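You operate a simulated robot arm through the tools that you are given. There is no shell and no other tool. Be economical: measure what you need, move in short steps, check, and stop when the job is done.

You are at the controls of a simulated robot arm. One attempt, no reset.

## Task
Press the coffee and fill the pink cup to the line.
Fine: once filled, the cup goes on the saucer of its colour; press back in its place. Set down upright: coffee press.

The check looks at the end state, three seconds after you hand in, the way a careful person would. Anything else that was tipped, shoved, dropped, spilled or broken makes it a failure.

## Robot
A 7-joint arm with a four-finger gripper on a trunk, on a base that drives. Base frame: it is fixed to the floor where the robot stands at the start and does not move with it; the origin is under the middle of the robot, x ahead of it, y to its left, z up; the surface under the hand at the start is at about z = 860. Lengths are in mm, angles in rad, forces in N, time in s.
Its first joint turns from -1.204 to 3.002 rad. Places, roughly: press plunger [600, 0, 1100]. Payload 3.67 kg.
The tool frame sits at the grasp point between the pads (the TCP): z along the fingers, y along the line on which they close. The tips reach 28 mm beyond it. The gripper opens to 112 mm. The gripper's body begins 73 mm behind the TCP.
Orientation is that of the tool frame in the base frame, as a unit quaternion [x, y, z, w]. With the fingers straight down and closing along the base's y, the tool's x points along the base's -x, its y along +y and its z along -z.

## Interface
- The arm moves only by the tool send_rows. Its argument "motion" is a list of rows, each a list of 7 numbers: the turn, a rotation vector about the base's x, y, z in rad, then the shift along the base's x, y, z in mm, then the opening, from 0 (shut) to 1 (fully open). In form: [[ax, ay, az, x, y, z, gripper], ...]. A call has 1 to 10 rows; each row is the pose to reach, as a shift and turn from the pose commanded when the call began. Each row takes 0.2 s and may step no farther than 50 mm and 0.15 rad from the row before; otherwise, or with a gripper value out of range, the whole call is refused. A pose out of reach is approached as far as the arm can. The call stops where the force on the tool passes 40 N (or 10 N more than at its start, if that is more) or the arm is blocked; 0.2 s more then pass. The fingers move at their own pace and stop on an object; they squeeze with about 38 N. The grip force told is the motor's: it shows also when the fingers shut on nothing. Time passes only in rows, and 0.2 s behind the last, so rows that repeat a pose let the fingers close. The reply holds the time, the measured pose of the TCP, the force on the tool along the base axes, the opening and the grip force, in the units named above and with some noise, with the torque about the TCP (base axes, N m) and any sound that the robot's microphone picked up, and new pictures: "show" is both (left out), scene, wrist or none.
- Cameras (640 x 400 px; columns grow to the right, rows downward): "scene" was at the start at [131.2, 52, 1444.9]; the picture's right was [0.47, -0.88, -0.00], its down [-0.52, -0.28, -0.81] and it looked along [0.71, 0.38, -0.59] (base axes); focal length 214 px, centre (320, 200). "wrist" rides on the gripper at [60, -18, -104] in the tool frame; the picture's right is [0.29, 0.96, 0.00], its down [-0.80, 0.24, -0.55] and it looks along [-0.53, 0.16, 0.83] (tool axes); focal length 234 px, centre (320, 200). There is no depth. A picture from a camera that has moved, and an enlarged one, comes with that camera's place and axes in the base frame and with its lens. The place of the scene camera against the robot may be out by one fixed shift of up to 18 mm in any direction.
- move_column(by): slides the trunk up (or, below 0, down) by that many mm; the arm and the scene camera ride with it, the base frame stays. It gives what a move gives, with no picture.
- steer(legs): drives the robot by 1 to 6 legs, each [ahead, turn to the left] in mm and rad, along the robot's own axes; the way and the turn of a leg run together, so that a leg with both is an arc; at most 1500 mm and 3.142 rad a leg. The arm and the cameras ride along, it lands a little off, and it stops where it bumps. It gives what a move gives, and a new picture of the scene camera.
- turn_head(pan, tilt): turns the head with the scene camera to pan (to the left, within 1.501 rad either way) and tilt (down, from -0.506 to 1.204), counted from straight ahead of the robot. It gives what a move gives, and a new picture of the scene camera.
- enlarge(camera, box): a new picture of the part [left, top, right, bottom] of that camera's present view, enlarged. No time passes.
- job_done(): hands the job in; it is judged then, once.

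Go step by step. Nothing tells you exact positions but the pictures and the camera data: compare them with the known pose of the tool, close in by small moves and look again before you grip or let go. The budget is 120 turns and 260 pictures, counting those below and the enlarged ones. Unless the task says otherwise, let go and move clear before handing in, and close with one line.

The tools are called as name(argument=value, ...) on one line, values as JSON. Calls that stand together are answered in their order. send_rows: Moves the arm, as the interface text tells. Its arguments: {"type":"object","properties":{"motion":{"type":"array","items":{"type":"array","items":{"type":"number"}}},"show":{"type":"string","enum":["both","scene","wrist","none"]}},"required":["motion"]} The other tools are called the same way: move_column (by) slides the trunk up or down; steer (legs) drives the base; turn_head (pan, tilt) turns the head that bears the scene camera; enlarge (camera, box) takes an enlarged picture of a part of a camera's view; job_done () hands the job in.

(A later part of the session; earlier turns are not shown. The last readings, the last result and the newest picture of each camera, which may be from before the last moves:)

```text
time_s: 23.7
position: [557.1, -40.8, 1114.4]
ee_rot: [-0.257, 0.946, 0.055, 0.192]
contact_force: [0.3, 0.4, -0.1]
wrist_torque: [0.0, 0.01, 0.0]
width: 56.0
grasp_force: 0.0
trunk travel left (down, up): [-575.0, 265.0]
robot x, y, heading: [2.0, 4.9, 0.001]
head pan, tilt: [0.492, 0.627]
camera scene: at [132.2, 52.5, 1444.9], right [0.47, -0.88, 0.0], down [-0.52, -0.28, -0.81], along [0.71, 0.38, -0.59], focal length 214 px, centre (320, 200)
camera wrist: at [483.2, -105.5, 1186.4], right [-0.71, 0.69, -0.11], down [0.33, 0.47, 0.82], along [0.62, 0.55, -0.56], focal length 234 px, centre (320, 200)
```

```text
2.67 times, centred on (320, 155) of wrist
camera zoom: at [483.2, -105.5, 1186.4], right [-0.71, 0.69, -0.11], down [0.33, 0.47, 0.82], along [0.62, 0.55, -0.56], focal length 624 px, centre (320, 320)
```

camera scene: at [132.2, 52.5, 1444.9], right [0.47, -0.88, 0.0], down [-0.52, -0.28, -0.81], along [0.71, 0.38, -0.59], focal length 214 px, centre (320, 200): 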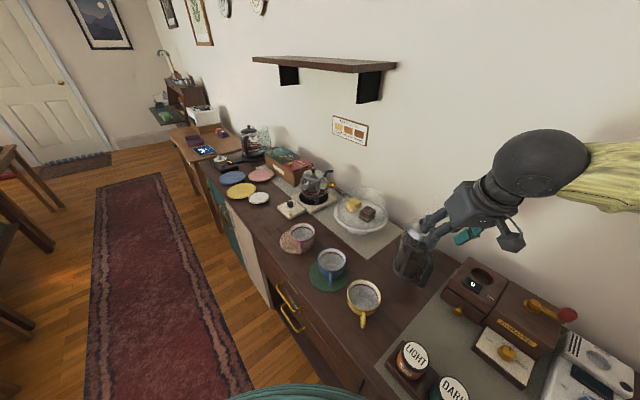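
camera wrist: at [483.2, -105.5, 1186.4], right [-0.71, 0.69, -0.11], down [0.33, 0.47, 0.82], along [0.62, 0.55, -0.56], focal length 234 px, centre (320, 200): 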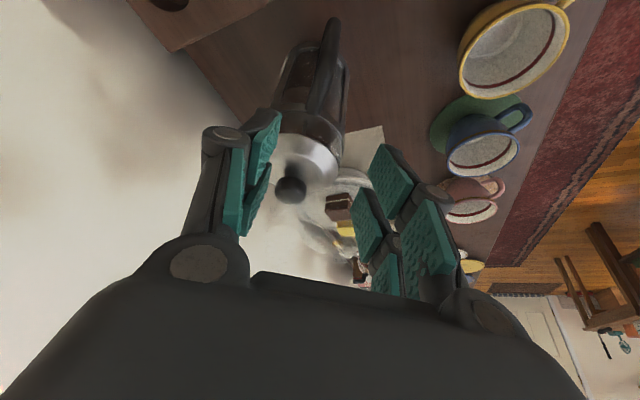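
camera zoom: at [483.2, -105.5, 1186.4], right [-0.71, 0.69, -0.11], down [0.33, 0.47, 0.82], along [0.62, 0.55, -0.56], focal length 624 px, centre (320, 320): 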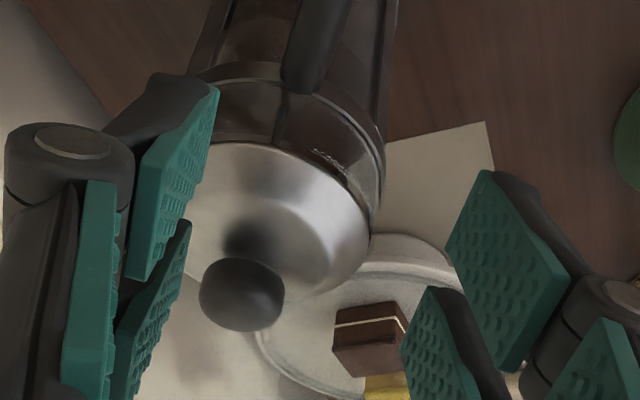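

The handle lies between the fingers in both views, with a few mm of correction needed. Descending partway.

send_rows(motion=[[0, 0, 0, 2, -4, -15, 0.6], [0, 0, 0, 2, -5, -30, 0.6], [0, 0, 0, 2, -5, -45, 0.6], [0, 0, 0, 2, -5, -60, 0.6]], show="none")

enlarge(camera="scene", box=[370, 190, 450, 290])

enlarge(camera="wrist", box=[200, 0, 440, 200])

```text
time_s: 24.7
position: [557.7, -47.1, 1055.7]
ee_rot: [-0.256, 0.946, 0.055, 0.192]
contact_force: [-0.7, -0.1, 0.2]
wrist_torque: [0.01, 0.0, -0.01]
width: 67.3
grasp_force: 0.0
trunk travel left (down, up): [-575.0, 265.0]
robot x, y, heading: [-0.7, -0.3, 0.006]
head pan, tilt: [0.492, 0.627]
```

```text
4.00 times, centred on (410, 240) of scene
camera zoom: at [131.2, 51.8, 1445.0], right [0.47, -0.88, 0.0], down [-0.52, -0.28, -0.81], along [0.71, 0.38, -0.59], focal length 858 px, centre (-40, 40)
```

zoom: 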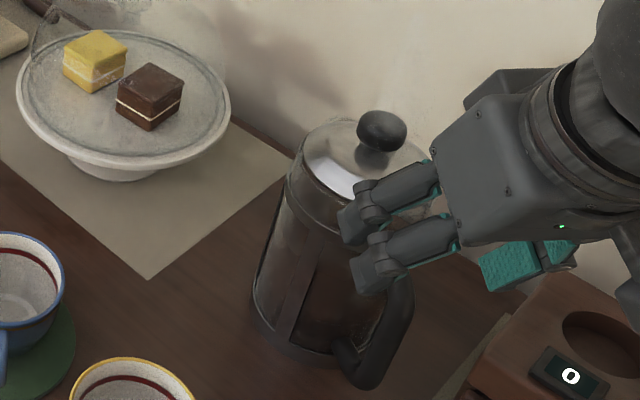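

```text
2.00 times, centred on (320, 100) of wrist
camera zoom: at [484.3, -111.8, 1126.6], right [-0.71, 0.69, -0.11], down [0.33, 0.47, 0.82], along [0.62, 0.55, -0.56], focal length 468 px, centre (320, 400)
```

zoom: 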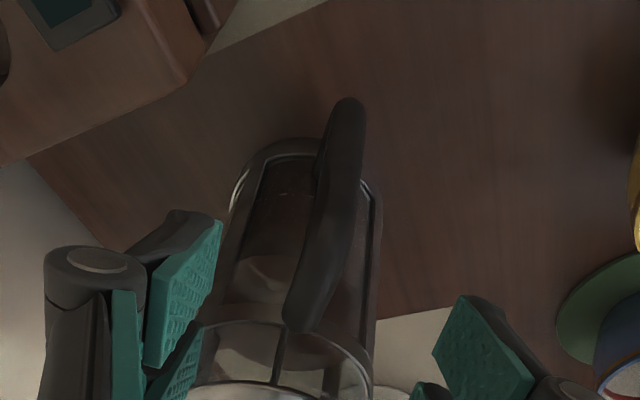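

Handle is between the fingers. Descending to grip height.

send_rows(motion=[[0, 0, 0, 1, -2, -15, 0.6], [0, 0, 0, 1, -2, -30, 0.6], [0, 0, 0, 1, -2, -45, 0.6], [0, 0, 0, 1, -2, -60, 0.6], [0, 0, 0, 1, -2, -68, 0.6]], show="none")

enlarge(camera="scene", box=[370, 190, 450, 290])

enlarge(camera="wrist", box=[200, 50, 440, 250])

```text
time_s: 25.9
position: [558.6, -49.3, 988.1]
ee_rot: [-0.257, 0.945, 0.055, 0.193]
contact_force: [0.4, -0.2, 0.1]
wrist_torque: [0.0, 0.02, 0.0]
width: 67.2
grasp_force: 0.1
trunk travel left (down, up): [-575.0, 265.0]
robot x, y, heading: [-3.2, 0.1, -0.005]
head pan, tilt: [0.492, 0.627]
```

```text
4.00 times, centred on (410, 240) of scene
camera zoom: at [131.2, 51.6, 1445.0], right [0.47, -0.88, 0.0], down [-0.52, -0.28, -0.81], along [0.71, 0.38, -0.59], focal length 858 px, centre (-40, 40)
```

zoom: 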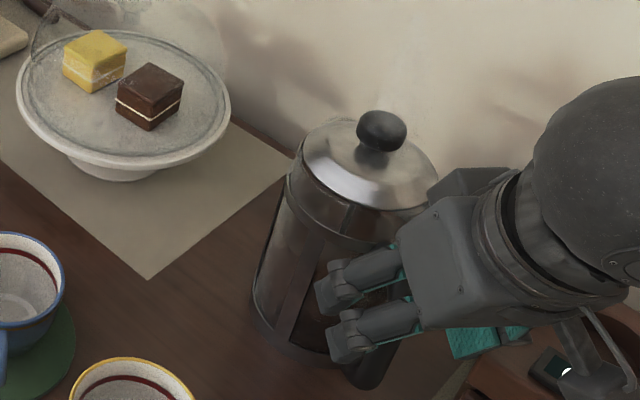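

```text
2.00 times, centred on (320, 150) of wrist
camera zoom: at [485.3, -114.0, 1058.7], right [-0.71, 0.69, -0.11], down [0.33, 0.47, 0.82], along [0.62, 0.55, -0.56], focal length 468 px, centre (320, 300)
```

zoom: 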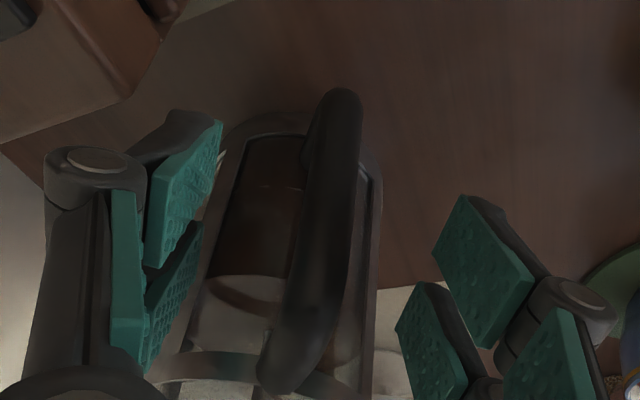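

Handle centred. Closing the grip.

send_rows(motion=[[0, 0, 0, 0, 0, 0, 0.3], [0, 0, 0, 0, 0, 0, 0.1], [0, 0, 0, 0, 0, 0, 0], [0, 0, 0, 0, 0, 0, 0]], show="none")

enlarge(camera="wrist", box=[200, 50, 440, 250])

```text
time_s: 26.9
position: [558.6, -48.1, 987.2]
ee_rot: [-0.256, 0.946, 0.054, 0.193]
contact_force: [2.8, -1.1, 0.2]
wrist_torque: [0.17, -0.18, -0.23]
width: 14.9
grasp_force: 37.9
trunk travel left (down, up): [-575.0, 265.0]
robot x, y, heading: [-3.4, -0.8, 0.003]
head pan, tilt: [0.492, 0.627]
```

```text
2.00 times, centred on (320, 150) of wrist
camera zoom: at [485.4, -114.1, 1058.8], right [-0.71, 0.69, -0.11], down [0.33, 0.47, 0.82], along [0.62, 0.55, -0.56], focal length 468 px, centre (320, 300)
```

zoom: 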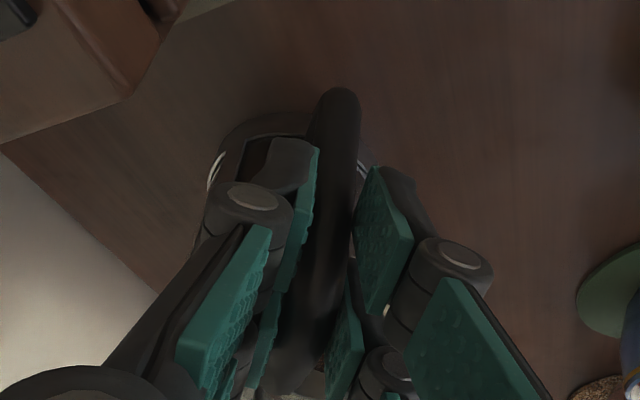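

Gripped (14.9 mm). This TCP pose (558.6, -48.1, 987.2) is the press's place for the return. Lifting a little to test the hold.

send_rows(motion=[[0, 0, 0, 0, 0, 4, 0], [0, 0, 0, 0, 0, 8, 0], [0, 0, 0, 0, 0, 14, 0], [0, 0, 0, 0, 0, 20, 0], [0, 0, 0, 0, 0, 20, 0]], show="none")

enlarge(camera="scene", box=[370, 190, 450, 290])

enlarge(camera="wrist", box=[200, 50, 440, 250])

```text
time_s: 28.1
position: [558.8, -48.2, 1006.6]
ee_rot: [-0.257, 0.946, 0.054, 0.192]
contact_force: [0.8, 0.8, -6.1]
wrist_torque: [-0.29, 0.42, -0.01]
width: 14.7
grasp_force: 37.9
trunk travel left (down, up): [-575.0, 265.0]
robot x, y, heading: [-2.0, 0.4, -0.001]
head pan, tilt: [0.492, 0.627]
```

```text
4.00 times, centred on (410, 240) of scene
camera zoom: at [131.8, 51.6, 1444.9], right [0.47, -0.88, 0.0], down [-0.52, -0.28, -0.81], along [0.71, 0.38, -0.59], focal length 858 px, centre (-40, 40)
```

zoom: 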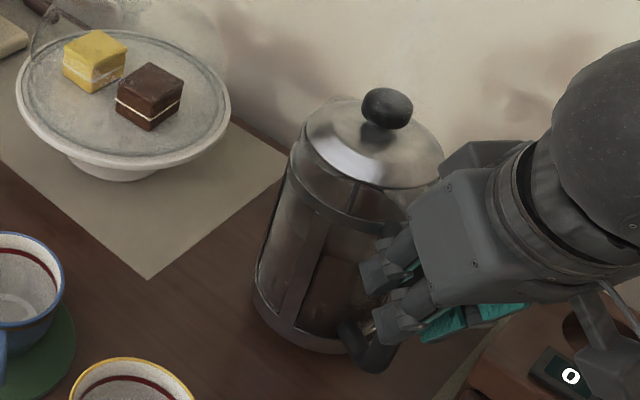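

```text
2.00 times, centred on (320, 150) of wrist
camera zoom: at [485.6, -114.0, 1078.3], right [-0.71, 0.69, -0.11], down [0.33, 0.47, 0.82], along [0.62, 0.55, -0.56], focal length 468 px, centre (320, 300)
```

zoom: 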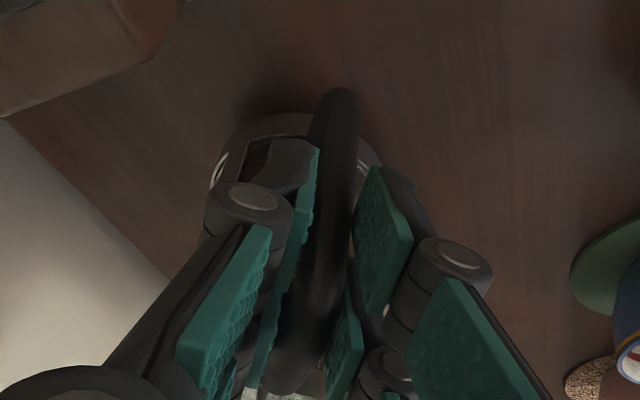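

Lifted cleanly (≈0.6 kg, no visible slip). Raising and carrying it toward the pink cup while yawing.

send_rows(motion=[[0, 0, 0, 0, 0, 20, 0], [0, 0, 0, 0, 0, 50, 0], [0, 0, 0, 0, 0, 80, 0], [0, 0, 0, 0, 0, 105, 0], [0, 0, 0, 0, 10, 125, 0], [0, 0, -0.1, -5, 40, 130, 0], [0, 0, -0.22, -14, 80, 130, 0], [0, 0, -0.34, -24, 120, 130, 0], [0, 0, -0.46, -34, 160, 130, 0], [0, 0, -0.56, -40, 190, 130, 0]], show="scene")

```text
time_s: 30.3
position: [518.6, 144.8, 1136.0]
ee_rot: [0.016, 0.98, -0.001, 0.2]
contact_force: [0.1, 0.5, -6.2]
wrist_torque: [-0.04, 0.5, 0.0]
width: 14.9
grasp_force: 38.3
trunk travel left (down, up): [-575.0, 265.0]
robot x, y, heading: [-0.6, 0.1, 0.0]
head pan, tilt: [0.492, 0.627]
camera scene: at [131.6, 53.7, 1444.8], right [0.47, -0.88, 0.0], down [-0.52, -0.28, -0.81], along [0.71, 0.38, -0.59], focal length 214 px, centre (320, 200)
```

scene: 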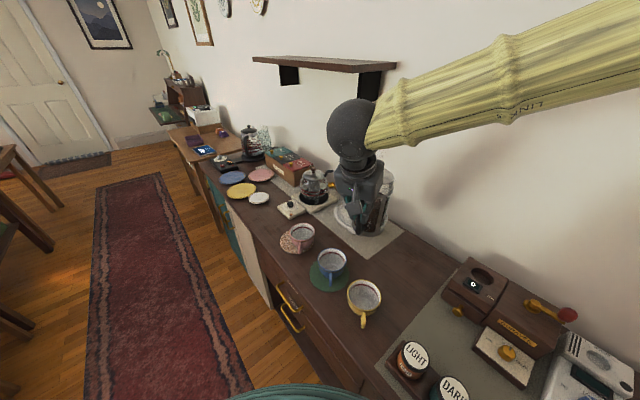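

Going well; continuing to a spot beside the pink cup, still upright.

send_rows(motion=[[0, 0, -0.08, -5, 30, 0, 0], [0, 0, -0.18, -13, 70, 0, 0], [0, 0, -0.28, -22, 110, 0, 0], [0, 0, -0.38, -31, 150, 0, 0], [0, 0, -0.48, -40, 190, 0, 0], [0, 0, -0.58, -49, 230, 0, 0], [0, 0, -0.68, -58, 270, 0, 0], [0, 0, -0.755, -66, 300, 0, 0], [0, 0, -0.755, -68, 310, 0, 0]], show="both")

enlarge(camera="scene", box=[220, 140, 380, 280])

```text
time_s: 32.3
position: [454.4, 437.2, 1134.6]
ee_rot: [0.377, 0.904, -0.077, 0.186]
contact_force: [-0.7, -0.2, -5.6]
wrist_torque: [0.31, 0.35, -0.01]
width: 14.9
grasp_force: 37.7
out of reach, approached as far as the arm can: row 8, 9
trunk travel left (down, up): [-575.0, 265.0]
robot x, y, heading: [1.5, -0.1, -0.004]
head pan, tilt: [0.492, 0.627]
camera scene: at [131.8, 55.5, 1444.8], right [0.47, -0.88, 0.0], down [-0.52, -0.28, -0.81], along [0.71, 0.38, -0.59], focal length 214 px, centre (320, 200)
camera wrist: at [374.4, 491.3, 1207.3], right [0.49, 0.86, -0.11], down [0.53, -0.2, 0.82], along [0.69, -0.47, -0.56], focal length 234 px, centre (320, 200)
```

scene: 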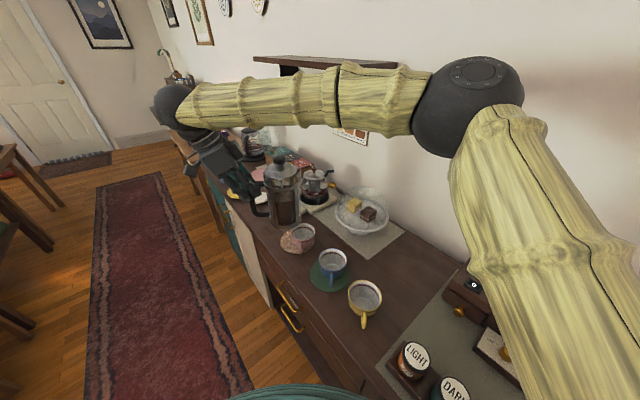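
wrist: 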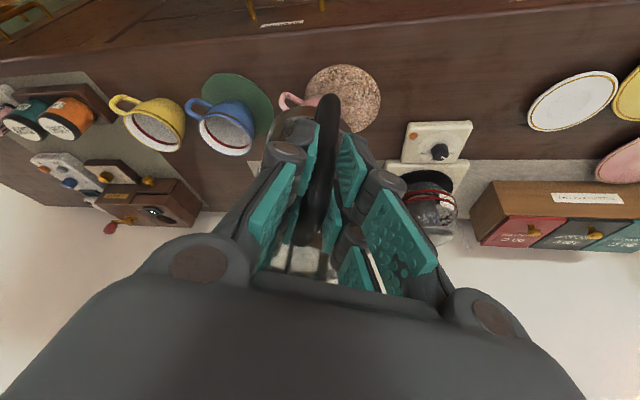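

```text
2.86 times, centred on (300, 210) of scene
camera zoom: at [131.8, 55.5, 1444.8], right [0.47, -0.88, 0.0], down [-0.52, -0.28, -0.81], along [0.71, 0.38, -0.59], focal length 613 px, centre (377, 171)
```

zoom: 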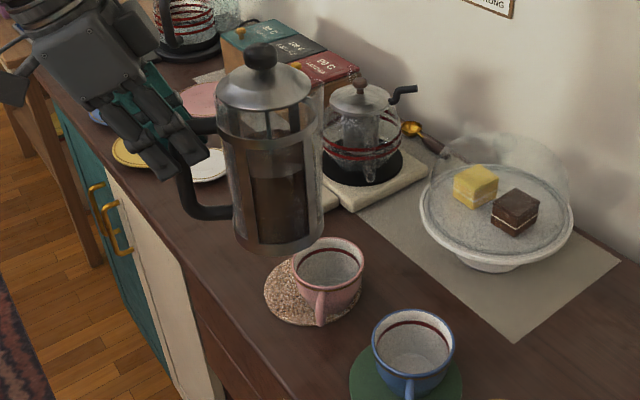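

The coffee stands about half-height in the press, so pouring should begin near 60° tilt. I'll tilt to ~52° over the cup first.

send_rows(motion=[[0.092, 0.092, 0, 0, 2, -8, 0], [0.184, 0.184, 0, 0, 5, -18, 0], [0.276, 0.276, 0, 0, 8, -28, 0], [0.368, 0.368, 0, 0, 10, -38, 0], [0.46, 0.46, 0, 3, 10, -46, 0], [0.552, 0.552, 0, 8, 6, -50, 0], [0.636, 0.636, 0, 13, 2, -50, 0], [0.636, 0.636, 0, 13, 2, -50, 0]], show="scene")

enlarge(camera="scene", box=[220, 140, 380, 280])

```text
time_s: 34.1
position: [468.0, 436.6, 1088.0]
ee_rot: [0.372, 0.895, 0.096, -0.227]
contact_force: [0.1, 0.2, -6.3]
wrist_torque: [0.16, 0.13, 0.04]
width: 14.5
grasp_force: 38.0
trunk travel left (down, up): [-575.0, 265.0]
robot x, y, heading: [0.6, 0.6, 0.004]
head pan, tilt: [0.492, 0.627]
camera scene: at [131.0, 52.9, 1445.0], right [0.47, -0.88, 0.0], down [-0.52, -0.28, -0.81], along [0.71, 0.38, -0.59], focal length 214 px, centre (320, 200)
```

scene: 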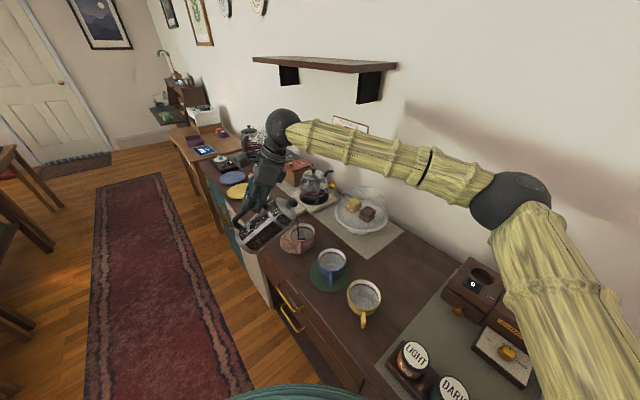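

```text
2.86 times, centred on (300, 210) of scene
camera zoom: at [131.0, 52.9, 1445.0], right [0.47, -0.88, 0.0], down [-0.52, -0.28, -0.81], along [0.71, 0.38, -0.59], focal length 613 px, centre (377, 171)
```

zoom: 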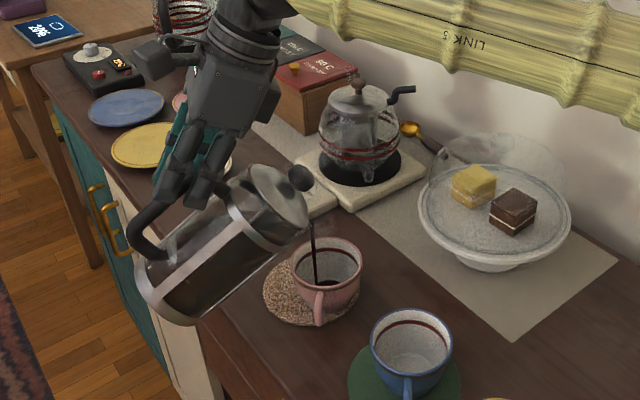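

It's pouring already, stream landing inside the cup. Hold briefly and watch the level.

send_rows(motion=[[0, 0, 0, 0, 0, 0, 0], [0, 0, 0, 0, 0, 0, 0]], show="none")

enlarge(camera="scene", box=[270, 190, 340, 240])

```text
time_s: 34.7
position: [467.9, 436.9, 1089.3]
ee_rot: [0.371, 0.895, 0.095, -0.227]
contact_force: [0.8, 0.0, -4.6]
wrist_torque: [0.14, 0.16, -0.01]
width: 14.7
grasp_force: 37.5
trunk travel left (down, up): [-575.0, 265.0]
robot x, y, heading: [1.6, 1.7, 0.006]
head pan, tilt: [0.492, 0.627]
```

```text
8.00 times, centred on (305, 215) of scene
camera zoom: at [131.7, 52.4, 1444.9], right [0.47, -0.88, 0.0], down [-0.52, -0.28, -0.81], along [0.71, 0.38, -0.59], focal length 1716 px, centre (440, 80)
```

zoom: 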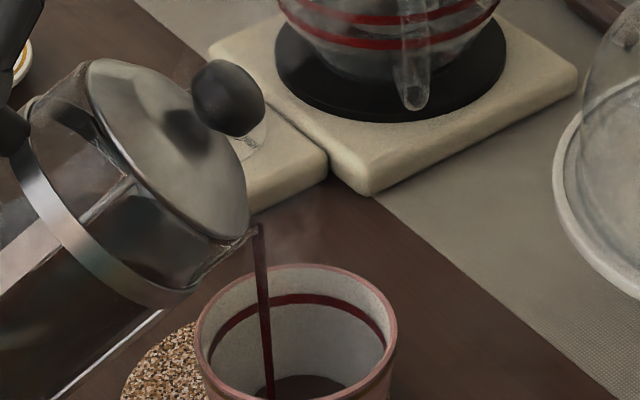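

send_rows(motion=[[0, 0, 0, 1, -1, 0, 0], [0, 0, 0, 2, -2, 0, 0], [0, 0, 0, 3, -3, 0, 0]], show="none")

enlarge(camera="scene", box=[270, 205, 340, 255])

```text
time_s: 35.5
position: [472.0, 434.4, 1088.4]
ee_rot: [0.371, 0.895, 0.096, -0.227]
contact_force: [0.5, -0.6, -6.0]
wrist_torque: [0.1, 0.15, -0.04]
width: 14.8
grasp_force: 38.0
trunk travel left (down, up): [-575.0, 265.0]
robot x, y, heading: [-0.0, -2.8, -0.002]
head pan, tilt: [0.492, 0.627]
```

```text
8.00 times, centred on (305, 230) of scene
camera zoom: at [131.7, 52.4, 1444.9], right [0.47, -0.88, 0.0], down [-0.52, -0.28, -0.81], along [0.71, 0.38, -0.59], focal length 1716 px, centre (440, -40)
```

zoom: 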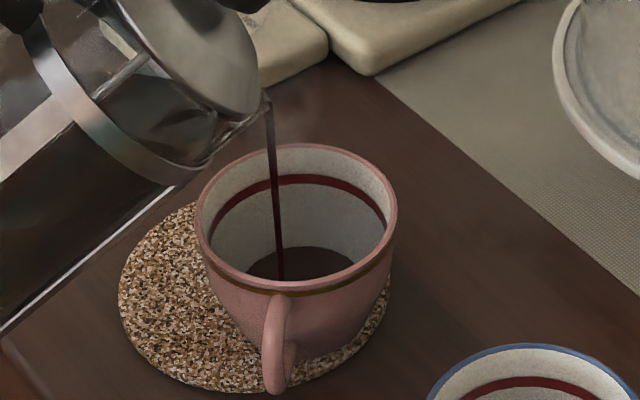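

send_rows(motion=[[0.014, 0.014, 0, 1, -1, 2, 0], [0.028, 0.028, 0, 3, -3, 4, 0], [0.028, 0.028, 0, 3, -3, 4, 0], [0.028, 0.028, 0, 3, -3, 4, 0]], show="none")

enlarge(camera="scene", box=[270, 205, 340, 255])

```text
time_s: 36.5
position: [473.8, 430.5, 1091.7]
ee_rot: [0.37, 0.89, 0.103, -0.245]
contact_force: [0.3, 0.4, -5.7]
wrist_torque: [0.15, 0.07, -0.03]
width: 14.5
grasp_force: 37.4
trunk travel left (down, up): [-575.0, 265.0]
robot x, y, heading: [1.6, 3.9, -0.003]
head pan, tilt: [0.492, 0.627]
```

```text
8.00 times, centred on (305, 230) of scene
camera zoom: at [131.6, 52.4, 1444.9], right [0.47, -0.88, 0.0], down [-0.52, -0.28, -0.81], along [0.71, 0.38, -0.59], focal length 1716 px, centre (440, -40)
```

zoom: 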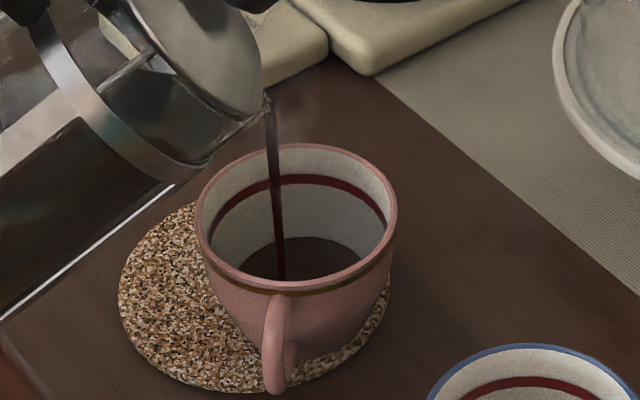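

send_rows(motion=[[0.018, 0.018, 0, 2, -2, 2, 0], [0.035, 0.035, 0, 4, -4, 5, 0], [0.035, 0.035, 0, 4, -4, 5, 0], [0.035, 0.035, 0, 4, -4, 5, 0], [0.035, 0.035, 0, 4, -4, 5, 0]], show="none")

enlarge(camera="scene", box=[270, 205, 340, 255])

```text
time_s: 37.7
position: [479.2, 426.6, 1096.7]
ee_rot: [0.367, 0.884, 0.112, -0.267]
contact_force: [-0.4, -0.4, -5.3]
wrist_torque: [0.08, 0.08, -0.01]
width: 14.8
grasp_force: 37.9
trunk travel left (down, up): [-575.0, 265.0]
robot x, y, heading: [1.3, 0.5, -0.001]
head pan, tilt: [0.492, 0.627]
```

```text
8.00 times, centred on (305, 230) of scene
camera zoom: at [131.6, 52.5, 1444.9], right [0.47, -0.88, 0.0], down [-0.52, -0.28, -0.81], along [0.71, 0.38, -0.59], focal length 1716 px, centre (440, -40)
```

zoom: 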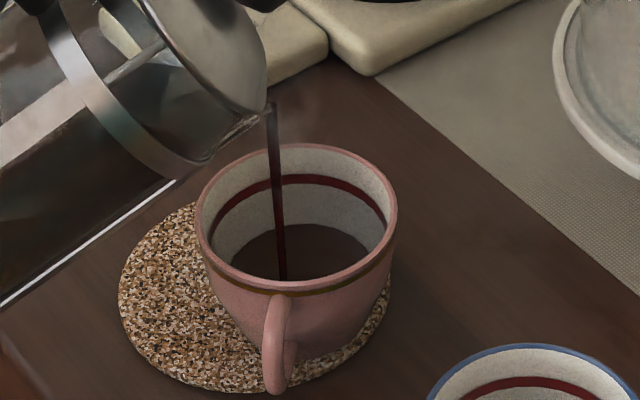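

send_rows(motion=[[0.014, 0.014, 0, 2, -2, 2, 0], [0.028, 0.028, 0, 3, -3, 4, 0], [0.028, 0.028, 0, 3, -3, 4, 0], [0.028, 0.028, 0, 3, -3, 4, 0], [0.028, 0.028, 0, 3, -3, 4, 0], [0.028, 0.028, 0, 3, -3, 4, 0]], show="none")

enlarge(camera="scene", box=[270, 205, 340, 255])

```text
time_s: 39.1
position: [480.7, 423.8, 1101.3]
ee_rot: [0.365, 0.878, 0.12, -0.284]
contact_force: [-0.4, 0.3, -5.8]
wrist_torque: [0.06, 0.09, 0.03]
width: 15.0
grasp_force: 38.1
trunk travel left (down, up): [-575.0, 265.0]
robot x, y, heading: [-0.4, 1.2, -0.003]
head pan, tilt: [0.492, 0.627]
```

```text
8.00 times, centred on (305, 230) of scene
camera zoom: at [131.6, 52.5, 1444.9], right [0.47, -0.88, 0.0], down [-0.52, -0.28, -0.81], along [0.71, 0.38, -0.59], focal length 1716 px, centre (440, -40)
```

zoom: 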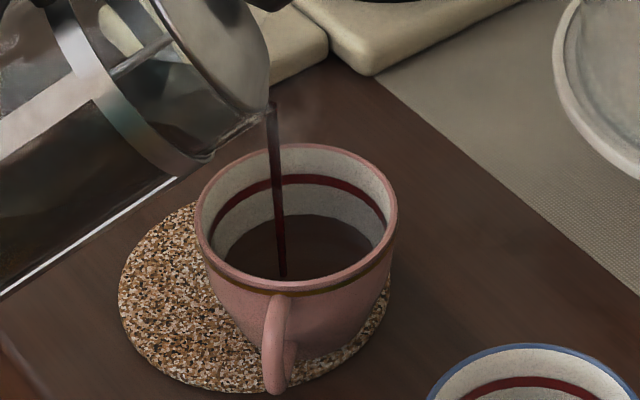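

send_rows(motion=[[0.018, 0.018, 0, 2, -2, 2, 0], [0.035, 0.035, 0, 4, -4, 5, 0], [0.035, 0.035, 0, 4, -4, 5, 0], [0.035, 0.035, 0, 4, -4, 5, 0], [0.035, 0.035, 0, 4, -4, 5, 0], [0.035, 0.035, 0, 4, -4, 5, 0]], show="none")

enlarge(camera="scene", box=[270, 205, 340, 255])

```text
time_s: 40.5
position: [484.4, 419.3, 1106.7]
ee_rot: [0.361, 0.872, 0.127, -0.306]
contact_force: [0.2, 0.7, -4.9]
wrist_torque: [0.06, 0.11, 0.02]
width: 14.7
grasp_force: 38.2
trunk travel left (down, up): [-575.0, 265.0]
robot x, y, heading: [1.1, -1.1, 0.001]
head pan, tilt: [0.492, 0.627]
```

```text
8.00 times, centred on (305, 230) of scene
camera zoom: at [131.6, 52.4, 1444.9], right [0.47, -0.88, 0.0], down [-0.52, -0.28, -0.81], along [0.71, 0.38, -0.59], focal length 1716 px, centre (440, -40)
```

zoom: 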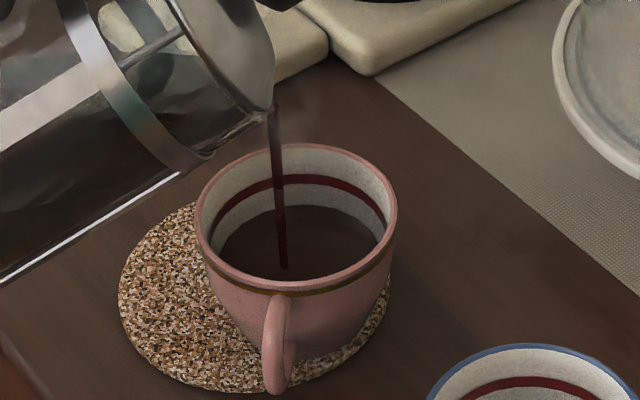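

send_rows(motion=[[0.014, 0.014, 0, 2, -2, 2, 0], [0.028, 0.028, 0, 3, -3, 4, 0], [0.028, 0.028, 0, 3, -3, 4, 0], [0.028, 0.028, 0, 3, -3, 4, 0], [0.028, 0.028, 0, 3, -3, 4, 0], [0.028, 0.028, 0, 3, -3, 4, 0]], show="none")

enlarge(camera="scene", box=[270, 205, 340, 255])

```text
time_s: 41.9
position: [489.1, 417.0, 1110.2]
ee_rot: [0.359, 0.865, 0.135, -0.323]
contact_force: [-0.5, -0.3, -5.4]
wrist_torque: [0.06, 0.08, 0.01]
width: 14.8
grasp_force: 38.1
trunk travel left (down, up): [-575.0, 265.0]
robot x, y, heading: [2.3, 1.0, -0.004]
head pan, tilt: [0.492, 0.627]
```

```text
8.00 times, centred on (305, 230) of scene
camera zoom: at [131.6, 52.4, 1444.9], right [0.47, -0.88, 0.0], down [-0.52, -0.28, -0.81], along [0.71, 0.38, -0.59], focal length 1716 px, centre (440, -40)
```

zoom: 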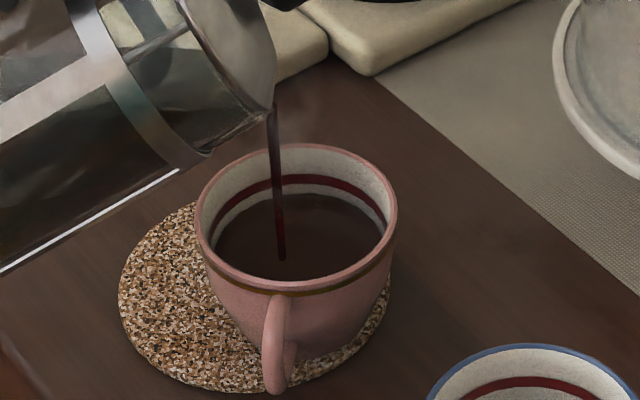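

send_rows(motion=[[0.014, 0.014, 0, 2, -2, 2, 0], [0.014, 0.014, 0, 2, -2, 2, 0], [0.014, 0.014, 0, 2, -2, 2, 0], [0.014, 0.014, 0, 2, -2, 2, 0]], show="none")

enlarge(camera="scene", box=[285, 215, 327, 245])

```text
time_s: 42.9
position: [490.1, 414.4, 1111.3]
ee_rot: [0.358, 0.862, 0.138, -0.331]
contact_force: [1.0, -0.2, -5.0]
wrist_torque: [0.05, 0.06, -0.03]
width: 15.0
grasp_force: 38.4
trunk travel left (down, up): [-575.0, 265.0]
robot x, y, heading: [2.4, 1.0, -0.003]
head pan, tilt: [0.492, 0.627]
```

```text
13.33 times, centred on (306, 230) of scene
camera zoom: at [131.6, 52.5, 1444.9], right [0.47, -0.88, 0.0], down [-0.52, -0.28, -0.81], along [0.71, 0.38, -0.59], focal length 2860 px, centre (507, -200)
```

zoom: 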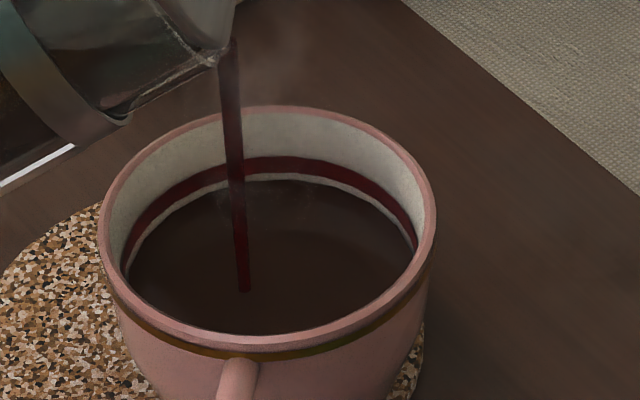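

send_rows(motion=[[0, 0, 0, 0, 0, 0, 0], [0, 0, 0, 0, 0, 0, 0]], show="none")

enlarge(camera="scene", box=[285, 215, 327, 245])

```text
time_s: 43.5
position: [490.4, 414.5, 1111.6]
ee_rot: [0.358, 0.862, 0.138, -0.331]
contact_force: [-0.2, 0.2, -5.6]
wrist_torque: [0.07, 0.04, 0.0]
width: 14.8
grasp_force: 38.0
trunk travel left (down, up): [-575.0, 265.0]
robot x, y, heading: [-5.8, -1.1, 0.0]
head pan, tilt: [0.492, 0.627]
```

```text
13.33 times, centred on (306, 230) of scene
camera zoom: at [131.6, 52.4, 1444.9], right [0.47, -0.88, 0.0], down [-0.52, -0.28, -0.81], along [0.71, 0.38, -0.59], focal length 2860 px, centre (507, -200)
```

zoom: 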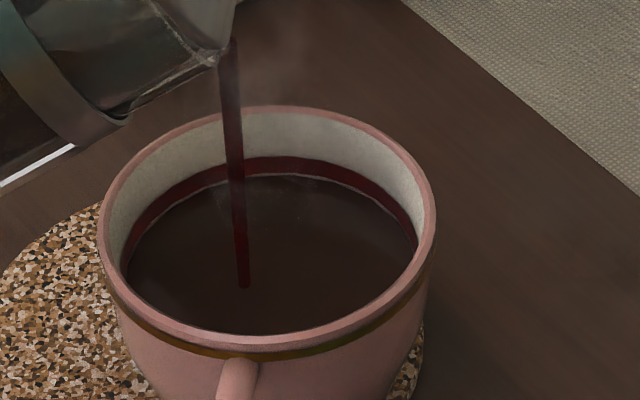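

Nearly at the line. One more moment, then tilt back.

send_rows(motion=[[0, 0, 0, 0, 0, 0, 0], [0, 0, 0, 0, 0, 0, 0], [-0.1, -0.1, 0, -10, 10, 0, 0], [-0.2, -0.2, 0, -18, 18, 8, 0], [-0.3, -0.3, 0, -25, 25, 20, 0], [-0.4, -0.4, 0, -30, 28, 40, 0], [-0.4, -0.4, 0, -30, 28, 40, 0]], show="none")

enlarge(camera="scene", box=[285, 215, 327, 245])

enlarge(camera="scene", box=[220, 140, 380, 280])

```text
time_s: 45.1
position: [461.8, 442.4, 1152.6]
ee_rot: [0.382, 0.92, 0.033, -0.077]
contact_force: [0.1, -0.4, -6.1]
wrist_torque: [0.24, 0.26, 0.04]
width: 14.9
grasp_force: 38.1
trunk travel left (down, up): [-575.0, 265.0]
robot x, y, heading: [0.0, 2.4, 0.002]
head pan, tilt: [0.492, 0.627]
```

```text
13.33 times, centred on (306, 230) of scene
camera zoom: at [132.6, 52.1, 1444.7], right [0.47, -0.88, 0.0], down [-0.52, -0.28, -0.81], along [0.71, 0.38, -0.59], focal length 2860 px, centre (507, -200)
```

zoom: 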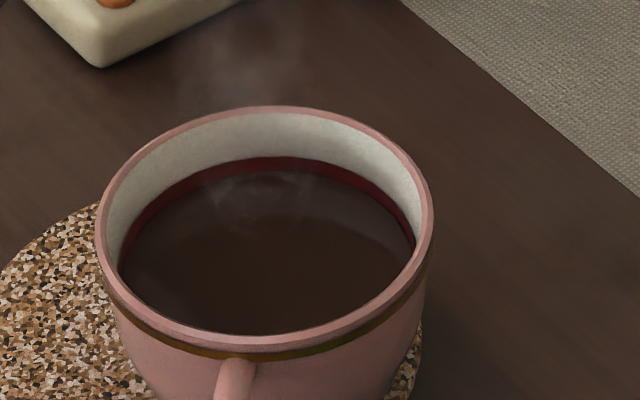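

```text
2.86 times, centred on (300, 210) of scene
camera zoom: at [132.6, 52.1, 1444.7], right [0.47, -0.88, 0.0], down [-0.52, -0.28, -0.81], along [0.71, 0.38, -0.59], focal length 613 px, centre (377, 171)
```

zoom: 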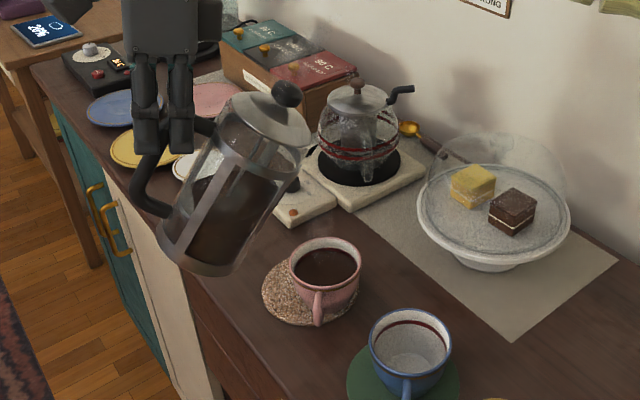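

The level sits within the line and nothing spilled. Uprighting the press and carrying it back.

send_rows(motion=[[-0.1, -0.1, 0, -3, -1, 0, 0], [-0.2, -0.2, 0, -5, -3, -5, 0], [-0.3, -0.3, 0, -7, -5, -10, 0], [-0.4016, -0.4016, 0, -8, -8, -14, 0]], show="none")

send_rows(motion=[[0, 0, 0.05, 5, -30, 0, 0], [0, 0, 0.15, 14, -70, 0, 0], [0, 0, 0.25, 23, -110, 0, 0], [0, 0, 0.36, 32, -150, 0, 0], [0, 0, 0.48, 41, -190, 0, 0], [0, 0, 0.6, 50, -230, 0, 0], [0, 0, 0.72, 59, -270, 0, 0], [0, 0, 0.84, 68, -310, 0, 0], [0, 0, 0.96, 77, -350, 0, 0], [0, 0, 1.08, 86, -390, 0, 0]], show="scene")

```text
time_s: 46.1
position: [456.4, 433.1, 1138.7]
ee_rot: [0.379, 0.904, -0.075, 0.182]
contact_force: [0.0, -0.7, -5.2]
wrist_torque: [0.36, 0.38, -0.03]
width: 14.9
grasp_force: 37.6
trunk travel left (down, up): [-575.0, 265.0]
robot x, y, heading: [0.6, -1.9, -0.005]
head pan, tilt: [0.492, 0.627]
```

```text
time_s: 48.3
position: [537.6, 42.2, 1138.6]
ee_rot: [-0.145, 0.969, 0.033, 0.196]
contact_force: [0.2, -1.3, -5.8]
wrist_torque: [-0.07, 0.52, -0.04]
width: 14.7
grasp_force: 37.7
trunk travel left (down, up): [-575.0, 265.0]
robot x, y, heading: [-2.6, -0.2, 0.002]
head pan, tilt: [0.492, 0.627]
camera scene: at [131.5, 48.7, 1445.0], right [0.47, -0.88, 0.0], down [-0.52, -0.28, -0.81], along [0.71, 0.38, -0.59], focal length 214 px, centre (320, 200)
```

scene: 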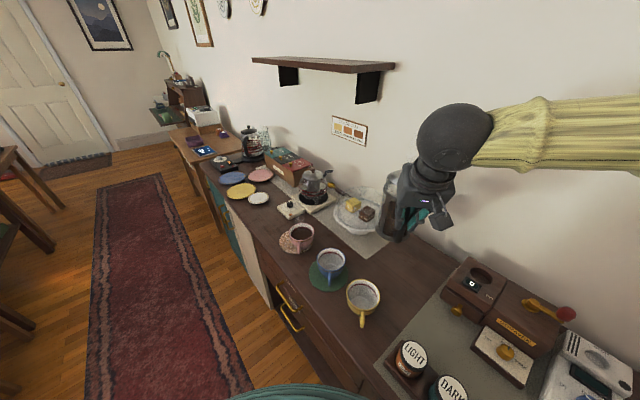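

send_rows(motion=[[0, 0, 0.09, 8, -35, 0, 0], [0, 0, 0.18, 16, -70, 0, 0], [0, 0, 0.232, 21, -90, 0, 0], [0, 0, 0.232, 21, -90, -40, 0], [0, 0, 0.232, 21, -90, -80, 0], [0, 0, 0.232, 21, -90, -110, 0]], show="scene")

enlarge(camera="scene", box=[370, 190, 450, 290])

```text
time_s: 49.7
position: [561.2, -44.4, 1027.3]
ee_rot: [-0.254, 0.947, 0.054, 0.191]
contact_force: [-0.3, -0.5, -5.5]
wrist_torque: [-0.22, 0.49, 0.01]
width: 14.9
grasp_force: 38.1
trunk travel left (down, up): [-575.0, 265.0]
robot x, y, heading: [-1.1, 1.4, 0.003]
head pan, tilt: [0.492, 0.627]
camera scene: at [132.2, 52.2, 1444.8], right [0.47, -0.88, 0.0], down [-0.52, -0.28, -0.81], along [0.71, 0.38, -0.59], focal length 214 px, centre (320, 200)
```

scene: 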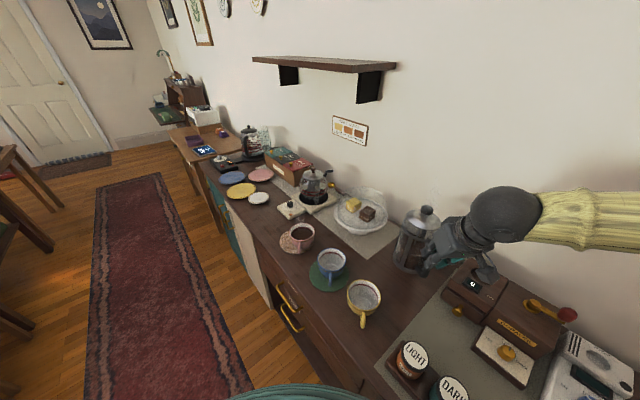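

```text
4.00 times, centred on (410, 240) of scene
camera zoom: at [132.2, 52.2, 1444.8], right [0.47, -0.88, 0.0], down [-0.52, -0.28, -0.81], along [0.71, 0.38, -0.59], focal length 858 px, centre (-40, 40)
```

zoom: 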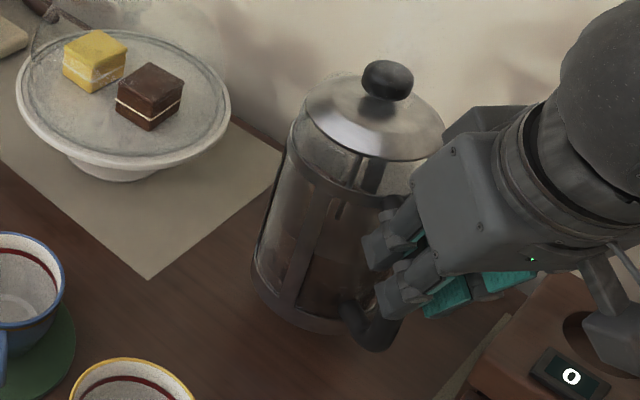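

Upright and over its place; lowering slowly to contact.

send_rows(motion=[[0, 0, 0, -2, -3, -12, 0], [0, 0, 0, -2.5, -3.7, -24, 0], [0, 0, 0, -2.5, -3.7, -32, 0], [0, 0, 0, -2.5, -3.7, -36, 0], [0, 0, 0, -2.5, -3.7, -38, 0], [0, 0, 0, -2.5, -3.7, -40, 0]], show="none")

enlarge(camera="scene", box=[370, 190, 450, 290])

```text
time_s: 51.1
position: [557.0, -49.1, 989.0]
ee_rot: [-0.255, 0.946, 0.055, 0.192]
contact_force: [-1.5, -0.6, 6.3]
wrist_torque: [0.4, -0.86, -0.02]
width: 14.8
grasp_force: 37.7
trunk travel left (down, up): [-575.0, 265.0]
robot x, y, heading: [-2.4, -1.9, 0.004]
head pan, tilt: [0.492, 0.627]
```

```text
4.00 times, centred on (410, 240) of scene
camera zoom: at [130.6, 51.6, 1445.2], right [0.47, -0.88, 0.0], down [-0.52, -0.28, -0.81], along [0.71, 0.38, -0.59], focal length 858 px, centre (-40, 40)
```

zoom: 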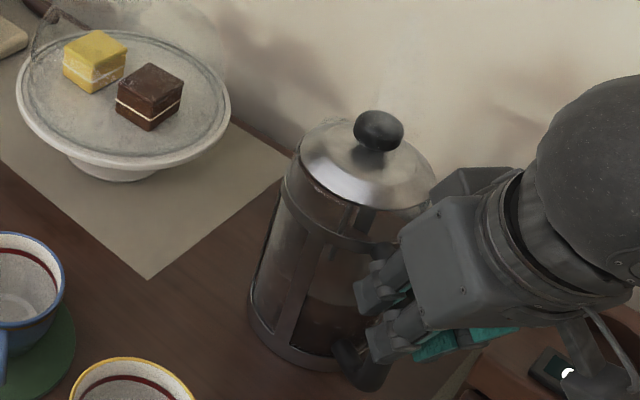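

Seated in the same place. Releasing and rising clear.

send_rows(motion=[[0, 0, 0, 0, 0, 0, 0.15], [0, 0, 0, 0, 0, 0, 0.4], [0, 0, 0, 0, 0, 0, 0.6], [0, 0, 0, 0, 0, 0, 0.6], [0, 0, 0, 0, 0, 30, 0.6], [0, 0, 0, -3, -2, 75, 0.6], [0, 0, 0, -6, -3, 120, 0.6], [0, 0, 0, -12, -6, 160, 0.6]], show="scene")

enlarge(camera="scene", box=[370, 190, 450, 290])

```text
time_s: 52.9
position: [543.2, -56.0, 1147.5]
ee_rot: [-0.255, 0.946, 0.054, 0.191]
contact_force: [0.0, -0.8, -0.1]
wrist_torque: [0.0, 0.01, 0.02]
width: 67.4
grasp_force: 0.0
trunk travel left (down, up): [-575.0, 265.0]
robot x, y, heading: [0.9, 1.5, -0.001]
head pan, tilt: [0.492, 0.627]
camera scene: at [130.6, 51.2, 1445.0], right [0.47, -0.88, 0.0], down [-0.52, -0.28, -0.81], along [0.71, 0.38, -0.59], focal length 214 px, centre (320, 200)
```

scene: 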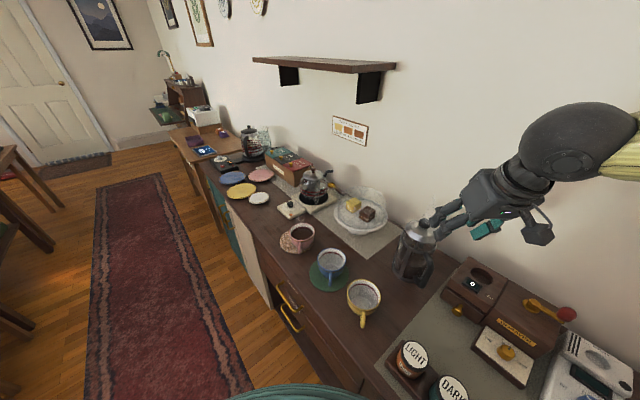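

```text
4.00 times, centred on (410, 240) of scene
camera zoom: at [130.6, 51.2, 1445.0], right [0.47, -0.88, 0.0], down [-0.52, -0.28, -0.81], along [0.71, 0.38, -0.59], focal length 858 px, centre (-40, 40)
```

zoom: 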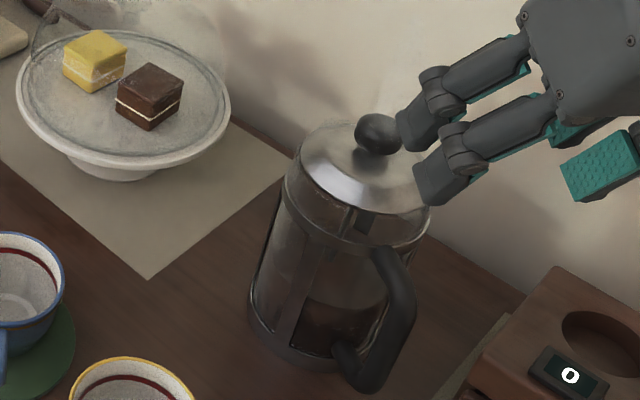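

The press stands back in its place. Next I retract the hand and drive to a spot where both the pink cup and pink saucer are within reach (about (180, 450)).

send_rows(motion=[[-0.05, 0.086, 0, -15, 15, 35, 0.8], [-0.1, 0.172, 0, -35, 45, 65, 1], [-0.15, 0.258, 0, -60, 80, 85, 1], [-0.202, 0.345, 0, -85, 120, 95, 1], [-0.202, 0.345, 0, -105, 160, 100, 1], [-0.202, 0.345, 0, -123, 205, 103, 1]], show="none")

steer(legs=[[0, 1.19], [485, 0], [0, -1.19]])

```text
time_s: 54.3
position: [422.9, 154.6, 1250.3]
ee_rot: [-0.259, 0.966, 0.001, -0.001]
contact_force: [0.5, 0.4, 0.1]
wrist_torque: [-0.07, 0.03, -0.04]
width: 112.2
grasp_force: 0.2
trunk travel left (down, up): [-575.0, 265.0]
robot x, y, heading: [0.1, 0.3, -0.0]
head pan, tilt: [0.492, 0.627]
```

```text
time_s: 63.1
position: [598.4, 608.6, 1251.8]
ee_rot: [-0.267, 0.964, 0.001, -0.001]
contact_force: [-0.5, 0.3, -0.1]
wrist_torque: [0.01, -0.01, -0.03]
width: 112.3
grasp_force: 0.1
trunk travel left (down, up): [-575.0, 265.0]
robot x, y, heading: [174.1, 448.4, 0.016]
head pan, tilt: [0.492, 0.627]
camera scene: at [309.9, 504.1, 1445.0], right [0.49, -0.87, 0.0], down [-0.51, -0.28, -0.81], along [0.71, 0.39, -0.59], focal length 214 px, centre (320, 200)
```

scene: 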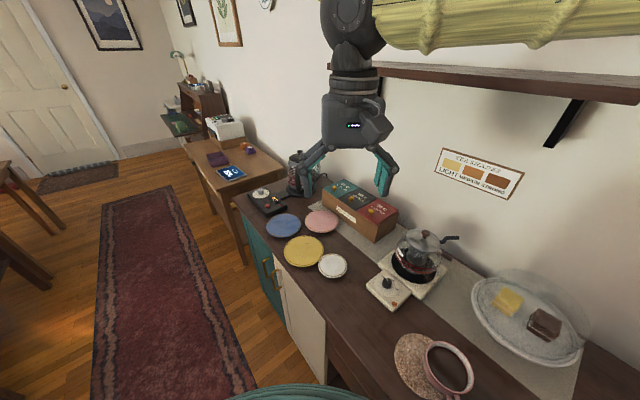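

Landed well. Now over to the pink cup for a precise top view.

send_rows(motion=[[0, 0, -0.03, -5, -40, 0, 1], [0, 0, -0.06, -10, -80, -15, 1], [0, 0, -0.09, -15, -120, -40, 1], [0, 0, -0.12, -20, -160, -65, 1], [0, 0, -0.135, -26, -200, -90, 1], [0, 0, -0.135, -31, -235, -115, 1], [0, 0, -0.135, -36, -265, -142, 1]], show="wrist")

enlarge(camera="wrist", box=[220, 40, 420, 190])

```text
time_s: 64.7
position: [562.1, 340.8, 1109.1]
ee_rot: [-0.202, 0.979, 0.002, -0.001]
contact_force: [-0.5, -0.8, -0.5]
wrist_torque: [0.06, 0.05, -0.01]
width: 111.8
grasp_force: 0.0
trunk travel left (down, up): [-575.0, 265.0]
robot x, y, heading: [179.4, 448.8, 0.019]
head pan, tilt: [0.492, 0.627]
camera wrist: at [515.0, 299.2, 1212.0], right [-0.64, 0.77, 0.0], down [0.64, 0.53, 0.56], along [0.42, 0.36, -0.83], focal length 234 px, centre (320, 200)
```

wrist: 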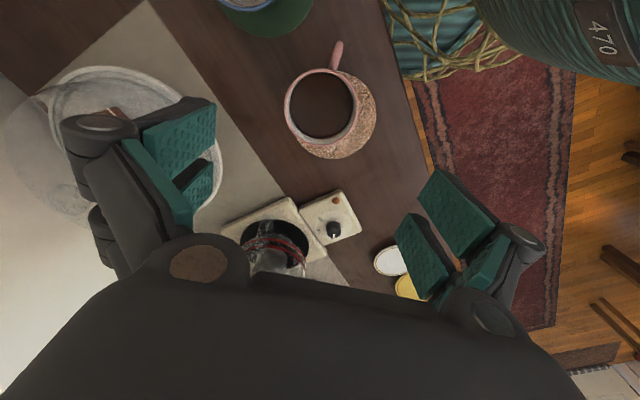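

```text
2.67 times, centred on (320, 115) of wrist
camera zoom: at [515.0, 299.2, 1212.0], right [-0.64, 0.77, 0.0], down [0.64, 0.53, 0.56], along [0.42, 0.36, -0.83], focal length 624 px, centre (320, 427)
```

zoom: 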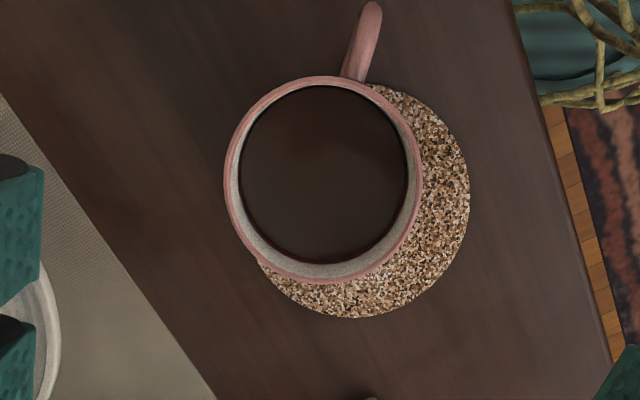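

Cup centre confirmed at ≈(560, 342), handle at right angles to the closing line. Descending to just above the rim to check finger clearance.

send_rows(motion=[[0, 0, 0, -1, 1, -35, 1], [0, 0, 0, -2, 1, -70, 1], [0, 0, 0, -2, 1, -105, 1], [0, 0, 0, -2, 1, -135, 1], [0, 0, 0, -2, 1, -150, 1]], show="wrist")

enlarge(camera="scene", box=[370, 290, 530, 400])

```text
time_s: 65.9
position: [605.8, 359.7, 965.4]
ee_rot: [-0.201, 0.98, 0.002, -0.003]
contact_force: [-0.1, 0.1, -0.3]
wrist_torque: [-0.01, 0.02, 0.04]
width: 111.9
grasp_force: 0.1
out of reach, approached as far as the arm can: row 1, 2, 3, 4, 5
trunk travel left (down, up): [-575.0, 265.0]
robot x, y, heading: [181.2, 448.0, 0.014]
head pan, tilt: [0.492, 0.627]
camera wrist: at [558.5, 318.7, 1069.8], right [-0.64, 0.77, 0.0], down [0.64, 0.53, 0.55], along [0.42, 0.36, -0.83], focal length 234 px, centre (320, 200)
```

wrist: 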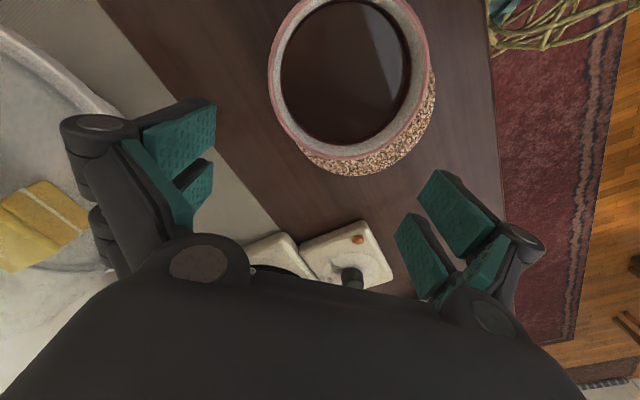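

```text
3.64 times, centred on (450, 345) of scene
camera zoom: at [310.3, 503.8, 1445.0], right [0.49, -0.87, 0.0], down [-0.51, -0.28, -0.81], along [0.71, 0.39, -0.59], focal length 780 px, centre (-153, -327)
```

zoom: 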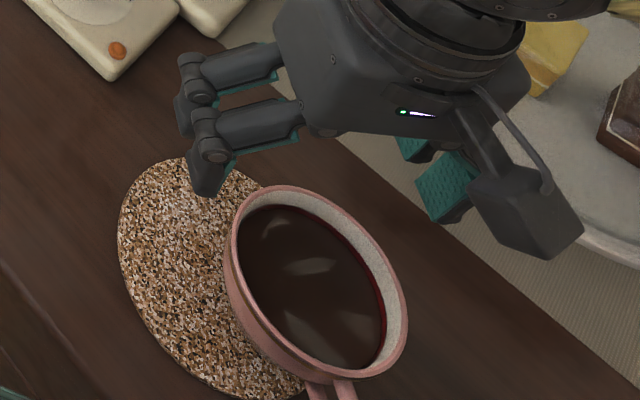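

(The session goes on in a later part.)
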